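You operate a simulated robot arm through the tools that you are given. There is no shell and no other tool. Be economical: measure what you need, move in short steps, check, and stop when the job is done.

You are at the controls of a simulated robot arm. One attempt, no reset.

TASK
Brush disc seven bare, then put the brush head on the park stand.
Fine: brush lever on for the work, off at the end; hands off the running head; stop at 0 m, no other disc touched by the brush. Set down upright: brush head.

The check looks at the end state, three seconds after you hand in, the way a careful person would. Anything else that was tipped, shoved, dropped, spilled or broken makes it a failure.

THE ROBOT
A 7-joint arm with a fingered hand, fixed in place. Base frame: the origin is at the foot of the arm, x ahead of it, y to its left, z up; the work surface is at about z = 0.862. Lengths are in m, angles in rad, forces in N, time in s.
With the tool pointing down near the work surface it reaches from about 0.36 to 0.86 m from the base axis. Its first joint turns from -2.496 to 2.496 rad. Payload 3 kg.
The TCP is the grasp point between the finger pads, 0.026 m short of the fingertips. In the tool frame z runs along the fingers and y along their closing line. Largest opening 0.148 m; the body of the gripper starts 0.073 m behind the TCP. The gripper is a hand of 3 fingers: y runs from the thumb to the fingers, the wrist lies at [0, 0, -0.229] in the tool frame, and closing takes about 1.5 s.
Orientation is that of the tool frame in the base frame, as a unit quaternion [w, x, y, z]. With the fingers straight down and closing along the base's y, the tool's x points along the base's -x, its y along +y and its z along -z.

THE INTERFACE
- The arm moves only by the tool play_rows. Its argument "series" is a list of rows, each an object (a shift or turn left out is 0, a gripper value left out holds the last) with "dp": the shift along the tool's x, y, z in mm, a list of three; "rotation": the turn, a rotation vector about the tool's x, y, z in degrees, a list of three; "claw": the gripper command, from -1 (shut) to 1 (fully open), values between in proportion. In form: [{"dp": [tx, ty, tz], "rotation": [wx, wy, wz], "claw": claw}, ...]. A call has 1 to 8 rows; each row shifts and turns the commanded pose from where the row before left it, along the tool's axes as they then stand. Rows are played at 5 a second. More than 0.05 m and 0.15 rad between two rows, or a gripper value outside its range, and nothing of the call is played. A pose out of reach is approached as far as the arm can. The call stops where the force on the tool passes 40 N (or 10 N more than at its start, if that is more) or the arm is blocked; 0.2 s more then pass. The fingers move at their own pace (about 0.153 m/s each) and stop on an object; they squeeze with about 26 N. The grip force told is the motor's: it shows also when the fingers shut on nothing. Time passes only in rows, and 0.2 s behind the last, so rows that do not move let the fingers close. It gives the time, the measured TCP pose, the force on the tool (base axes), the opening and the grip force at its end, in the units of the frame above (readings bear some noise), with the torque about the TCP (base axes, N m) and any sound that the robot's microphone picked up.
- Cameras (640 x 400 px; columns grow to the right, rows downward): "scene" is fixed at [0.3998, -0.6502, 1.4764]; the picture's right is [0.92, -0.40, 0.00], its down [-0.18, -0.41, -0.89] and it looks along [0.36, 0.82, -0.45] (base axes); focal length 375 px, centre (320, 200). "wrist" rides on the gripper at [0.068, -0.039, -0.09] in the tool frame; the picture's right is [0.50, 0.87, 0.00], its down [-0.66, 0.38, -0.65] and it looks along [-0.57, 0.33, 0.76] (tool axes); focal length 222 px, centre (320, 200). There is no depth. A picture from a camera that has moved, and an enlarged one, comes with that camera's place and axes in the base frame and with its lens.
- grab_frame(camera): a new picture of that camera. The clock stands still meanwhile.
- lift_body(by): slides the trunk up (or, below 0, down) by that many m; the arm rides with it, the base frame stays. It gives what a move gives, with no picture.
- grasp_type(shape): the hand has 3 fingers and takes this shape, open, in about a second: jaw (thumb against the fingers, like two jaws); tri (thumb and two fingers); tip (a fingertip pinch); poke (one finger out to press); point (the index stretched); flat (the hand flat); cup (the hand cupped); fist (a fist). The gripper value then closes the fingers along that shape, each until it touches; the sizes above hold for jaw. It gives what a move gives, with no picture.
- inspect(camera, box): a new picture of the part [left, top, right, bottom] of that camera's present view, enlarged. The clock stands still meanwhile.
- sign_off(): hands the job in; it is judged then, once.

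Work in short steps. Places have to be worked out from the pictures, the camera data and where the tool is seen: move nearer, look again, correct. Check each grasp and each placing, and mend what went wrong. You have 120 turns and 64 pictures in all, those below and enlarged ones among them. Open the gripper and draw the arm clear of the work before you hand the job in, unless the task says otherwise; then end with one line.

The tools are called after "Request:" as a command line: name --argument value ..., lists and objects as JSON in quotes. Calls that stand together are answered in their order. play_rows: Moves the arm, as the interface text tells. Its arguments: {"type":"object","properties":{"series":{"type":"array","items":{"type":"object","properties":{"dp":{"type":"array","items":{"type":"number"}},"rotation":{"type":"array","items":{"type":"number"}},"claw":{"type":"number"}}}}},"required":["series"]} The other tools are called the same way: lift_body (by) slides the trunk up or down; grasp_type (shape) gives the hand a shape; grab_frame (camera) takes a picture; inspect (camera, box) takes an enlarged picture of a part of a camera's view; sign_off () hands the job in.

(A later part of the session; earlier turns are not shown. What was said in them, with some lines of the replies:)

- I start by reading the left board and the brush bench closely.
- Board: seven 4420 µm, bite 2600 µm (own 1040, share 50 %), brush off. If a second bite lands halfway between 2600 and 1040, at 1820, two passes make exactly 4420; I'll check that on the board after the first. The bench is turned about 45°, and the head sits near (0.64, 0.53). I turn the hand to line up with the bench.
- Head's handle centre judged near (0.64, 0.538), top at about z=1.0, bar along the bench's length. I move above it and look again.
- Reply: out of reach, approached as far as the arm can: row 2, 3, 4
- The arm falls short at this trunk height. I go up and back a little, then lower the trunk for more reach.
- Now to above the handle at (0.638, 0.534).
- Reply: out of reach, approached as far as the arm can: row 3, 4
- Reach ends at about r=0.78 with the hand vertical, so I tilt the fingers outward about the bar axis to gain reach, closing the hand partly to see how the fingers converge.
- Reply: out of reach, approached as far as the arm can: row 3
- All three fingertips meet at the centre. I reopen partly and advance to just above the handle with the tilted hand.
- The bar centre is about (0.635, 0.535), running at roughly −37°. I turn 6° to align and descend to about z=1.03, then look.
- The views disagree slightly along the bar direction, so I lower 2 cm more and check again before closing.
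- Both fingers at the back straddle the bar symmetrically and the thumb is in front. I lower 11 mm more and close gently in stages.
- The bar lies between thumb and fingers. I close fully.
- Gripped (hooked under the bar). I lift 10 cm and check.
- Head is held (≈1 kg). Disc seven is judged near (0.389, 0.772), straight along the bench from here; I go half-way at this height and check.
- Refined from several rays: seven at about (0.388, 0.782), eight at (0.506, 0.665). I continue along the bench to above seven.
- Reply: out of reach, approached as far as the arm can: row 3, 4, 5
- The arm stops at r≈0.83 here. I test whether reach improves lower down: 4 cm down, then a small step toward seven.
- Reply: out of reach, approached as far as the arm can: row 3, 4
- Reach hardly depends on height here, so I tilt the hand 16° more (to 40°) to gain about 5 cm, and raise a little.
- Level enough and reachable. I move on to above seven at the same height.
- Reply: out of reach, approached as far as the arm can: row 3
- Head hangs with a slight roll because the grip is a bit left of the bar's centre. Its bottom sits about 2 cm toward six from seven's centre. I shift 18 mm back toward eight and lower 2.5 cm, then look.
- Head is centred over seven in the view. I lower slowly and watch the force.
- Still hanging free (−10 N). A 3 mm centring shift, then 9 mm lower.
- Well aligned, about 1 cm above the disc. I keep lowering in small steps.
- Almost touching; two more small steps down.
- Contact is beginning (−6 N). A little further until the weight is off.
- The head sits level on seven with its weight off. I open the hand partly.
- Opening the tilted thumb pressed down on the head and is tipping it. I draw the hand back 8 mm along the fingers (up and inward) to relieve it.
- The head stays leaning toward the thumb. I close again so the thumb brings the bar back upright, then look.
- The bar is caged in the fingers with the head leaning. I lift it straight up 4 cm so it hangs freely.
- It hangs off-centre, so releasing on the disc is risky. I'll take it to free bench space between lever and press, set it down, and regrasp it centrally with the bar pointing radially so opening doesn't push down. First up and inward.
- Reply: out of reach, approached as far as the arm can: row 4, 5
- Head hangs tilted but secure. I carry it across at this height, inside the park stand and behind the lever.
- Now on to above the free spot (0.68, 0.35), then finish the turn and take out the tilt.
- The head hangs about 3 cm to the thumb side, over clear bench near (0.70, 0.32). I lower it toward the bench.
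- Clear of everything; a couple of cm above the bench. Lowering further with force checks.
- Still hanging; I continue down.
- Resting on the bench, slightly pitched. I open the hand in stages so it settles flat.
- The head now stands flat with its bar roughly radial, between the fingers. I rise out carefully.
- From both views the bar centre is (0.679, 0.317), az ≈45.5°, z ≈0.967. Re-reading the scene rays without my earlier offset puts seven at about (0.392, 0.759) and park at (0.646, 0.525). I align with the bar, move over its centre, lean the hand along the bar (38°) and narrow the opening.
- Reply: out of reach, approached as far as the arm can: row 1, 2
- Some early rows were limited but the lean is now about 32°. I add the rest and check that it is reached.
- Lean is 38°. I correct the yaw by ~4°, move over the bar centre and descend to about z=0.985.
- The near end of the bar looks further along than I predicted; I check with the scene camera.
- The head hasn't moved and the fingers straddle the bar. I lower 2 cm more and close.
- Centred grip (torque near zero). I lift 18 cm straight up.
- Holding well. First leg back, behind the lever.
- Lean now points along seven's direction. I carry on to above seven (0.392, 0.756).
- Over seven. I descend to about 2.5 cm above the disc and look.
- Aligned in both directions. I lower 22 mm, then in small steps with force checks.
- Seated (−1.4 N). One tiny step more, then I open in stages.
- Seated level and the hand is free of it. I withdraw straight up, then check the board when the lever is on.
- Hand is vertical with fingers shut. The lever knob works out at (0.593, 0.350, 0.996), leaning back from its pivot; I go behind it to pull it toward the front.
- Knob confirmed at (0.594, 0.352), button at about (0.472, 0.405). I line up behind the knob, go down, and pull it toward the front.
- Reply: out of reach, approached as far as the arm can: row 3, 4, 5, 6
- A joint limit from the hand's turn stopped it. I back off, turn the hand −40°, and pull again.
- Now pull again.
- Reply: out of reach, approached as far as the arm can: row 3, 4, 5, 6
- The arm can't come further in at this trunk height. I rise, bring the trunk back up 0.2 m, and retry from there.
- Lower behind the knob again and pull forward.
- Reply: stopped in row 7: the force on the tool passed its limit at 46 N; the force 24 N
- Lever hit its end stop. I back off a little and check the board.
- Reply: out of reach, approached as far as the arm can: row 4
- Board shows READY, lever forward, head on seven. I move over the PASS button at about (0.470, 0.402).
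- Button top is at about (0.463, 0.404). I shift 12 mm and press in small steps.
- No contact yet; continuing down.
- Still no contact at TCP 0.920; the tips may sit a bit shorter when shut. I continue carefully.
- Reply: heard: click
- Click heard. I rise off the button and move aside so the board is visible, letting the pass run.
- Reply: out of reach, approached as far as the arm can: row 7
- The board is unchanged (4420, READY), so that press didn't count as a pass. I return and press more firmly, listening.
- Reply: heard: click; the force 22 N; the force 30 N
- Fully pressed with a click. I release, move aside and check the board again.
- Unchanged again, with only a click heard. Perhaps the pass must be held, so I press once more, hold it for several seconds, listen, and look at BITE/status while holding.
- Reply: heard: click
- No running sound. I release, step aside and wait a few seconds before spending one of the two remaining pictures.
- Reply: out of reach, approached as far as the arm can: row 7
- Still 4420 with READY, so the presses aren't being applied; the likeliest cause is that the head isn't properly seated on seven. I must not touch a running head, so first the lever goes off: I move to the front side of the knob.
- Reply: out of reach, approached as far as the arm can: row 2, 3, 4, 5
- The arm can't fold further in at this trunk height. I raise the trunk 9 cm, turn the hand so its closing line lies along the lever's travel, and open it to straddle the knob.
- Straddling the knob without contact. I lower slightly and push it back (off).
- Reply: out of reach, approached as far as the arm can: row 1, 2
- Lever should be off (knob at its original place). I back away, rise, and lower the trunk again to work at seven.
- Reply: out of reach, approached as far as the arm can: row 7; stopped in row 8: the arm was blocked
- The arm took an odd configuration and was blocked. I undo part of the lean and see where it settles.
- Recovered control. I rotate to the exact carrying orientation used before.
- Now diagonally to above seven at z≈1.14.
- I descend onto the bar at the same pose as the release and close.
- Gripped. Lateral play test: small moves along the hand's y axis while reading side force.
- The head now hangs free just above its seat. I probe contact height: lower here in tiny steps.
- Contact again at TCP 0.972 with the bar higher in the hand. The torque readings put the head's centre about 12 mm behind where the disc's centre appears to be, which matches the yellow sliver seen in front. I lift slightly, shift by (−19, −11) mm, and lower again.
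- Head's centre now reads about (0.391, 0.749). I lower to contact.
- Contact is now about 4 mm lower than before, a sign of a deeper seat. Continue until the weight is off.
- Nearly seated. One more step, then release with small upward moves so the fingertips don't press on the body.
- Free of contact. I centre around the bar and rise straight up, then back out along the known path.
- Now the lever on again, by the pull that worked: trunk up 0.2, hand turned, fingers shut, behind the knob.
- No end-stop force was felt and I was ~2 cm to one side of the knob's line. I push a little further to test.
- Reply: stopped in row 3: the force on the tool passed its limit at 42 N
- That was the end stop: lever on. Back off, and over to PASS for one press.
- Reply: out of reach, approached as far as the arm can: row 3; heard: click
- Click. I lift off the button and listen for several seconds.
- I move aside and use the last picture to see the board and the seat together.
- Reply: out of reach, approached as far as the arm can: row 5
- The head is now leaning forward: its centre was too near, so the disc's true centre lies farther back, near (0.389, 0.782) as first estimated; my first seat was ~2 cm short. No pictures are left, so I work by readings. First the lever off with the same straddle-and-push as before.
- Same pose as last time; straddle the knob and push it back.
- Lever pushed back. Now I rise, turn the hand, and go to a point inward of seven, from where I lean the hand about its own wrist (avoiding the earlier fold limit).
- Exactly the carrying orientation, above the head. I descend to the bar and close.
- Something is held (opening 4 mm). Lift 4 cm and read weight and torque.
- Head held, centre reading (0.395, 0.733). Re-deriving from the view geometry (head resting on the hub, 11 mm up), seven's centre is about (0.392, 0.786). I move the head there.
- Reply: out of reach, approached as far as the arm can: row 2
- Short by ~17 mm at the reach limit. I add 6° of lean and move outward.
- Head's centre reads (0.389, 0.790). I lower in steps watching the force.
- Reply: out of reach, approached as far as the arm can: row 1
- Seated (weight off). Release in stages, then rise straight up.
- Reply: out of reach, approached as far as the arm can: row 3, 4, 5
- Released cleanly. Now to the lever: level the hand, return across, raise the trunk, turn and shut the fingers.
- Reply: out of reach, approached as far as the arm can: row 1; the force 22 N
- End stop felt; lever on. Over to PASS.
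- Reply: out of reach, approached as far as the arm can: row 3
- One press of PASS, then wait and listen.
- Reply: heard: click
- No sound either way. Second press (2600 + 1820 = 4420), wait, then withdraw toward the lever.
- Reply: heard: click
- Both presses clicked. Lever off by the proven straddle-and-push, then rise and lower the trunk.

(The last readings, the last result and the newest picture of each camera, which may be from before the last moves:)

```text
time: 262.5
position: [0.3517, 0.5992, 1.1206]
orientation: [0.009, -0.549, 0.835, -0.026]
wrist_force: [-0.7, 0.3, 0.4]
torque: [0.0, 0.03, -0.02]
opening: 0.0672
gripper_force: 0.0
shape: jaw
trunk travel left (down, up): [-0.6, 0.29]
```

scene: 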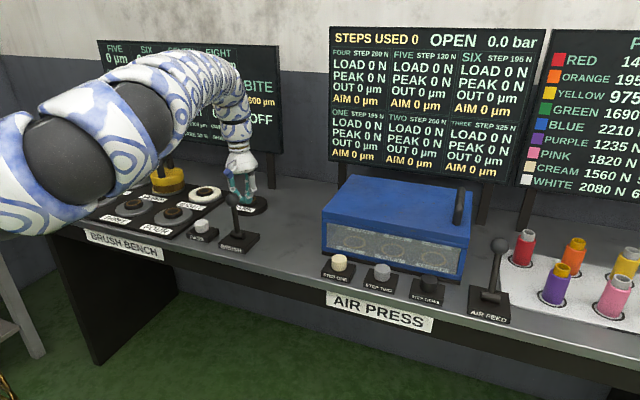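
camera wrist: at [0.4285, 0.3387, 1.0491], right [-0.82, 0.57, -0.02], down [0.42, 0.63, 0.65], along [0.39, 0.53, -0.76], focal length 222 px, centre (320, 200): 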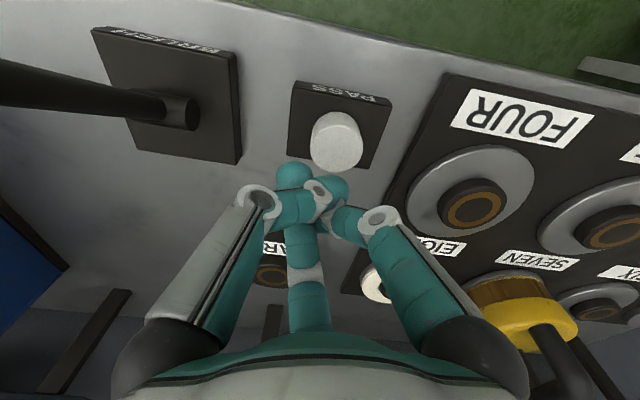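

Lever off again. Now lean about the wrist to come above the head at its release pose.

Request:
play_rows --series '[{"dp": [-16, 25.5, 0]}, {"dp": [-16, 25.5, 0]}, {"dp": [-29.6, 0, 0], "rotation": [0, -7.4, 0]}, {"dp": [-29.6, 0, 0], "rotation": [0, -7.4, 0]}, {"dp": [-29.6, 0, 0], "rotation": [0, -7.4, 0]}, {"dp": [-29.6, 0, 0], "rotation": [0, -7.4, 0]}, {"dp": [-29.6, 0, 0], "rotation": [0, -7.4, 0]}, {"dp": [-29.6, 0, 0], "rotation": [0, -7.4, 0]}]'

Request:
play_rows --series '[{}]'

```text
time: 264.3
position: [0.4035, 0.7681, 1.1712]
orientation: [0.324, -0.518, 0.77, 0.184]
wrist_force: [0.3, -0.8, 0.0]
torque: [-0.02, 0.01, 0.01]
opening: 0.0663
gripper_force: 0.1
shape: jaw
out of reach, approached as far as the arm can: row 1, 2
trunk travel left (down, up): [-0.6, 0.29]
```

```text
time: 264.7
position: [0.4019, 0.7663, 1.1718]
orientation: [0.323, -0.518, 0.77, 0.183]
wrist_force: [0.3, -0.2, -0.1]
torque: [0.01, -0.01, 0.03]
opening: 0.0667
gripper_force: 0.1
shape: jaw
trunk travel left (down, up): [-0.6, 0.29]
```

Correct to the exact position, descend on the bar, close, and lift.

Request:
play_rows --series '[{"dp": [22.8, 12, 32.7]}, {"dp": [22.8, 12, 32.7]}, {"dp": [22.8, 12, 32.7]}, {}, {"dp": [18, 1.2, 19]}, {"dp": [18.3, 1.2, 19.2]}, {}]'

Request:
play_rows --series '[{"claw": -0.5}, {"claw": -1}, {}, {}, {}, {}]'

Request:
play_rows --series '[{"dp": [-7, -0.5, -7.2]}, {"dp": [-14, -0.9, -14.5]}, {"dp": [-23, -1.5, -24]}, {"dp": [-25, -1.6, -26]}, {}, {}]'

```text
time: 266.3
position: [0.3842, 0.7936, 0.9969]
orientation: [0.322, -0.518, 0.771, 0.185]
wrist_force: [0.2, -0.4, -0.3]
torque: [0.03, 0.0, 0.01]
opening: 0.0667
gripper_force: 0.0
shape: jaw
trunk travel left (down, up): [-0.6, 0.29]
```

```text
time: 267.7
position: [0.3843, 0.7941, 0.9952]
orientation: [0.321, -0.518, 0.771, 0.184]
wrist_force: [0.2, -0.5, -9.8]
torque: [-0.07, 0.19, 0.03]
opening: 0.0019
gripper_force: 25.6
shape: jaw
trunk travel left (down, up): [-0.6, 0.29]
```

```text
time: 269.1
position: [0.3828, 0.797, 1.0961]
orientation: [0.323, -0.518, 0.771, 0.182]
wrist_force: [0.0, -0.5, -10.2]
torque: [-0.03, 0.16, 0.01]
opening: 0.0017
gripper_force: 26.1
shape: jaw
trunk travel left (down, up): [-0.6, 0.29]
```

Head held (9.8 N). Carry along the bench to above the park stand, target head centre (0.646, 0.538).

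Request:
play_rows --series '[{"dp": [14.5, -41.3, -10.7]}, {"dp": [14.5, -41.3, -10.7]}, {"dp": [14.5, -41.3, -10.7]}, {"dp": [14.5, -41.3, -10.7]}, {"dp": [14.5, -41.3, -10.7]}, {"dp": [14.5, -41.3, -10.7]}, {"dp": [14.5, -41.3, -10.7]}, {"dp": [14.2, -41, -10.4]}]'

Request:
play_rows --series '[{}, {}, {}]'

```text
time: 270.9
position: [0.6538, 0.5639, 1.108]
orientation: [0.323, -0.518, 0.77, 0.184]
wrist_force: [2.3, -1.5, -6.4]
torque: [0.0, 0.18, 0.02]
opening: 0.0012
gripper_force: 25.4
shape: jaw
out of reach, approached as far as the arm can: row 5, 6, 7, 8
trunk travel left (down, up): [-0.6, 0.29]
```

```text
time: 271.7
position: [0.6498, 0.5644, 1.1086]
orientation: [0.323, -0.519, 0.77, 0.183]
wrist_force: [-2.3, 1.5, -9.4]
torque: [0.05, 0.19, -0.04]
opening: 0.0006
gripper_force: 26.3
shape: jaw
trunk travel left (down, up): [-0.6, 0.29]
```

The fold limit left it ~3 cm too far out. I reduce the lean 10°, move in and down, and read the torque.

Request:
play_rows --series '[{"rotation": [0, 5, 0]}, {"rotation": [0, 5, 0]}, {"dp": [31.6, 4.5, 14.7]}, {"dp": [31.6, 4.5, 14.7]}, {}, {}, {}]'

Request:
play_rows --series '[{}, {}, {}]'

```text
time: 273.3
position: [0.629, 0.5359, 1.0459]
orientation: [0.255, -0.532, 0.796, 0.138]
wrist_force: [0.1, -0.3, -10.0]
torque: [0.0, 0.11, 0.02]
opening: 0.0011
gripper_force: 26.0
shape: jaw
trunk travel left (down, up): [-0.6, 0.29]
```

```text
time: 274.1
position: [0.6275, 0.535, 1.0474]
orientation: [0.255, -0.532, 0.796, 0.138]
wrist_force: [0.6, 0.6, -10.3]
torque: [0.04, 0.17, 0.03]
opening: 0.0008
gripper_force: 26.1
shape: jaw
trunk travel left (down, up): [-0.6, 0.29]
5 turns are left
```

Head centre reads (0.6425, 0.5335); a small correction, then lower in steps toward the stand.

Request:
play_rows --series '[{"dp": [-4.6, -1.4, 3.1]}, {"dp": [10, 0.9, 15]}, {"dp": [10, 0.9, 15]}, {}]'

Request:
play_rows --series '[{"dp": [3.3, 0.3, 5]}, {}]'

Request:
play_rows --series '[{"dp": [2.8, 0.3, 4.2]}, {}]'

Request:
play_rows --series '[{"dp": [2.2, 0.2, 3.3]}, {}]'

Request:
play_rows --series '[{"dp": [2.2, 0.2, 3.3]}, {}]'

Request:
play_rows --series '[{"dp": [2.2, 0.2, 3.3]}, {}]'

```text
time: 275.1
position: [0.633, 0.5388, 1.0125]
orientation: [0.255, -0.532, 0.796, 0.137]
wrist_force: [-0.7, 0.5, -9.8]
torque: [0.03, 0.16, 0.01]
opening: 0.001
gripper_force: 25.7
shape: jaw
trunk travel left (down, up): [-0.6, 0.29]
```

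```text
time: 275.7
position: [0.6322, 0.5406, 1.0055]
orientation: [0.254, -0.533, 0.795, 0.138]
wrist_force: [0.5, 0.7, -9.3]
torque: [0.03, 0.16, 0.01]
opening: 0.0008
gripper_force: 26.0
shape: jaw
trunk travel left (down, up): [-0.6, 0.29]
```

```text
time: 276.3
position: [0.6327, 0.5413, 0.9996]
orientation: [0.255, -0.532, 0.796, 0.137]
wrist_force: [0.8, -0.7, -9.5]
torque: [0.02, 0.15, 0.0]
opening: 0.001
gripper_force: 26.5
shape: jaw
trunk travel left (down, up): [-0.6, 0.29]
```

```text
time: 276.9
position: [0.6318, 0.5407, 0.9973]
orientation: [0.255, -0.533, 0.795, 0.137]
wrist_force: [0.2, -1.1, -10.5]
torque: [0.03, 0.16, -0.01]
opening: 0.0007
gripper_force: 26.3
shape: jaw
trunk travel left (down, up): [-0.6, 0.29]
```

```text
time: 277.5
position: [0.632, 0.5397, 0.9932]
orientation: [0.256, -0.532, 0.795, 0.138]
wrist_force: [-1.1, 0.6, -9.4]
torque: [0.03, 0.14, 0.01]
opening: 0.0012
gripper_force: 26.4
shape: jaw
trunk travel left (down, up): [-0.6, 0.29]
```

```text
time: 278.1
position: [0.6325, 0.5397, 0.9881]
orientation: [0.255, -0.533, 0.795, 0.138]
wrist_force: [-0.1, -0.1, -10.2]
torque: [0.04, 0.13, -0.01]
opening: 0.0009
gripper_force: 26.0
shape: jaw
trunk travel left (down, up): [-0.6, 0.29]
4 turns are left
```

Centre reads (0.6465, 0.537), right over the stand. Continue lowering to contact.

Request:
play_rows --series '[{"dp": [2.2, 0.2, 3.3]}, {}]'

Request:
play_rows --series '[{"dp": [2.2, 0.2, 3.3]}, {}]'

Request:
play_rows --series '[{"dp": [1.7, 0.2, 2.5]}, {}]'

Request:
play_rows --series '[{"dp": [1.7, 0.2, 2.5]}, {}]'

Request:
play_rows --series '[{"dp": [1.7, 0.2, 2.5]}, {}]'

Request:
play_rows --series '[{"dp": [1.1, 0.1, 1.7]}, {}]'

```text
time: 278.7
position: [0.6328, 0.5398, 0.985]
orientation: [0.254, -0.533, 0.795, 0.138]
wrist_force: [-0.5, 0.5, -9.8]
torque: [0.05, 0.16, -0.01]
opening: 0.0007
gripper_force: 26.2
shape: jaw
trunk travel left (down, up): [-0.6, 0.29]
```

```text
time: 279.3
position: [0.634, 0.5399, 0.9796]
orientation: [0.255, -0.532, 0.796, 0.137]
wrist_force: [-0.1, 0.0, -10.0]
torque: [0.05, 0.15, 0.02]
opening: 0.0009
gripper_force: 25.4
shape: jaw
trunk travel left (down, up): [-0.6, 0.29]
```

```text
time: 279.9
position: [0.6328, 0.5402, 0.9779]
orientation: [0.255, -0.532, 0.795, 0.138]
wrist_force: [-0.2, 0.7, -7.6]
torque: [-0.05, 0.12, 0.01]
opening: 0.0009
gripper_force: 25.7
shape: jaw
trunk travel left (down, up): [-0.6, 0.29]
```

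```text
time: 280.5
position: [0.6316, 0.5385, 0.9748]
orientation: [0.255, -0.533, 0.795, 0.137]
wrist_force: [0.3, 1.0, -3.8]
torque: [-0.04, 0.08, 0.0]
opening: 0.001
gripper_force: 26.2
shape: jaw
trunk travel left (down, up): [-0.6, 0.29]
```

```text
time: 281.1
position: [0.6334, 0.5389, 0.9718]
orientation: [0.255, -0.532, 0.795, 0.138]
wrist_force: [0.1, 0.5, -3.6]
torque: [-0.06, 0.07, 0.04]
opening: 0.0013
gripper_force: 25.5
shape: jaw
trunk travel left (down, up): [-0.6, 0.29]
```

```text
time: 281.7
position: [0.6334, 0.5379, 0.9719]
orientation: [0.256, -0.532, 0.795, 0.137]
wrist_force: [0.6, 2.6, 0.5]
torque: [-0.05, 0.05, 0.01]
opening: 0.0012
gripper_force: 26.1
shape: jaw
trunk travel left (down, up): [-0.6, 0.29]
3 turns are left
```

Weight is on the stand. Release in stages with small upward moves, centre on the bar, rise and draw clear.

Request:
play_rows --series '[{"claw": -0.75}, {}, {"dp": [-1.7, -0.2, -2.5], "claw": -0.55}, {"dp": [-2.2, -0.2, -3.3]}, {"dp": [-2.8, -3, -4.2], "claw": -0.35}, {"dp": [0, -4, 0], "claw": -0.15}, {}, {}]'

Request:
play_rows --series '[{"dp": [-5.5, -0.5, -8.3]}, {"dp": [-11, -1, -16.7]}, {"dp": [-22, -2, -33]}, {"dp": [-25, -2, -37]}, {"dp": [-25, -2, -37]}, {"dp": [-20, -2, -30], "claw": 0.5}, {}]'

Request:
play_rows --series '[{"dp": [15, 0, -30]}, {"dp": [15, 0, -30]}, {"dp": [0, 0, -30]}, {}]'

```text
time: 283.5
position: [0.6397, 0.5353, 0.9836]
orientation: [0.256, -0.532, 0.795, 0.138]
wrist_force: [-1.7, 0.6, 4.5]
torque: [0.02, 0.13, 0.0]
opening: 0.0612
gripper_force: 0.0
shape: jaw
trunk travel left (down, up): [-0.6, 0.29]
```

```text
time: 285.1
position: [0.6363, 0.5381, 1.177]
orientation: [0.255, -0.532, 0.796, 0.138]
wrist_force: [0.2, 0.1, 0.6]
torque: [-0.01, 0.0, -0.02]
opening: 0.1105
gripper_force: 0.1
shape: jaw
trunk travel left (down, up): [-0.6, 0.29]
```

```text
time: 286.1
position: [0.6062, 0.4698, 1.2375]
orientation: [0.255, -0.532, 0.796, 0.137]
wrist_force: [0.1, 0.4, -0.1]
torque: [-0.01, -0.01, -0.02]
opening: 0.1108
gripper_force: 0.0
shape: jaw
trunk travel left (down, up): [-0.6, 0.29]
2 turns are left
```

The hand is open and clear, and I am nearly out of turns, so I hand in.

Request:
sign_off

```text
The job is handed in.
```

I handed the job in, but I can't confirm that disc seven is bare. The last board view I had, before the final reseat, still showed it coated (4420 µm at the start, no pass registered). After that my pictures were used up. I reseated the head about 3–4 cm further back and pressed PASS twice with the lever pulled to its on stop; both presses clicked, as did the earlier ones that removed nothing. By force and position readings only, the lever is off and the brush head is on the park stand. I never saw that it stands upright. The head also leaned on seven during earlier attempts and spent a while on the bare bench; I don't believe it touched another disc, but I couldn't check that either.
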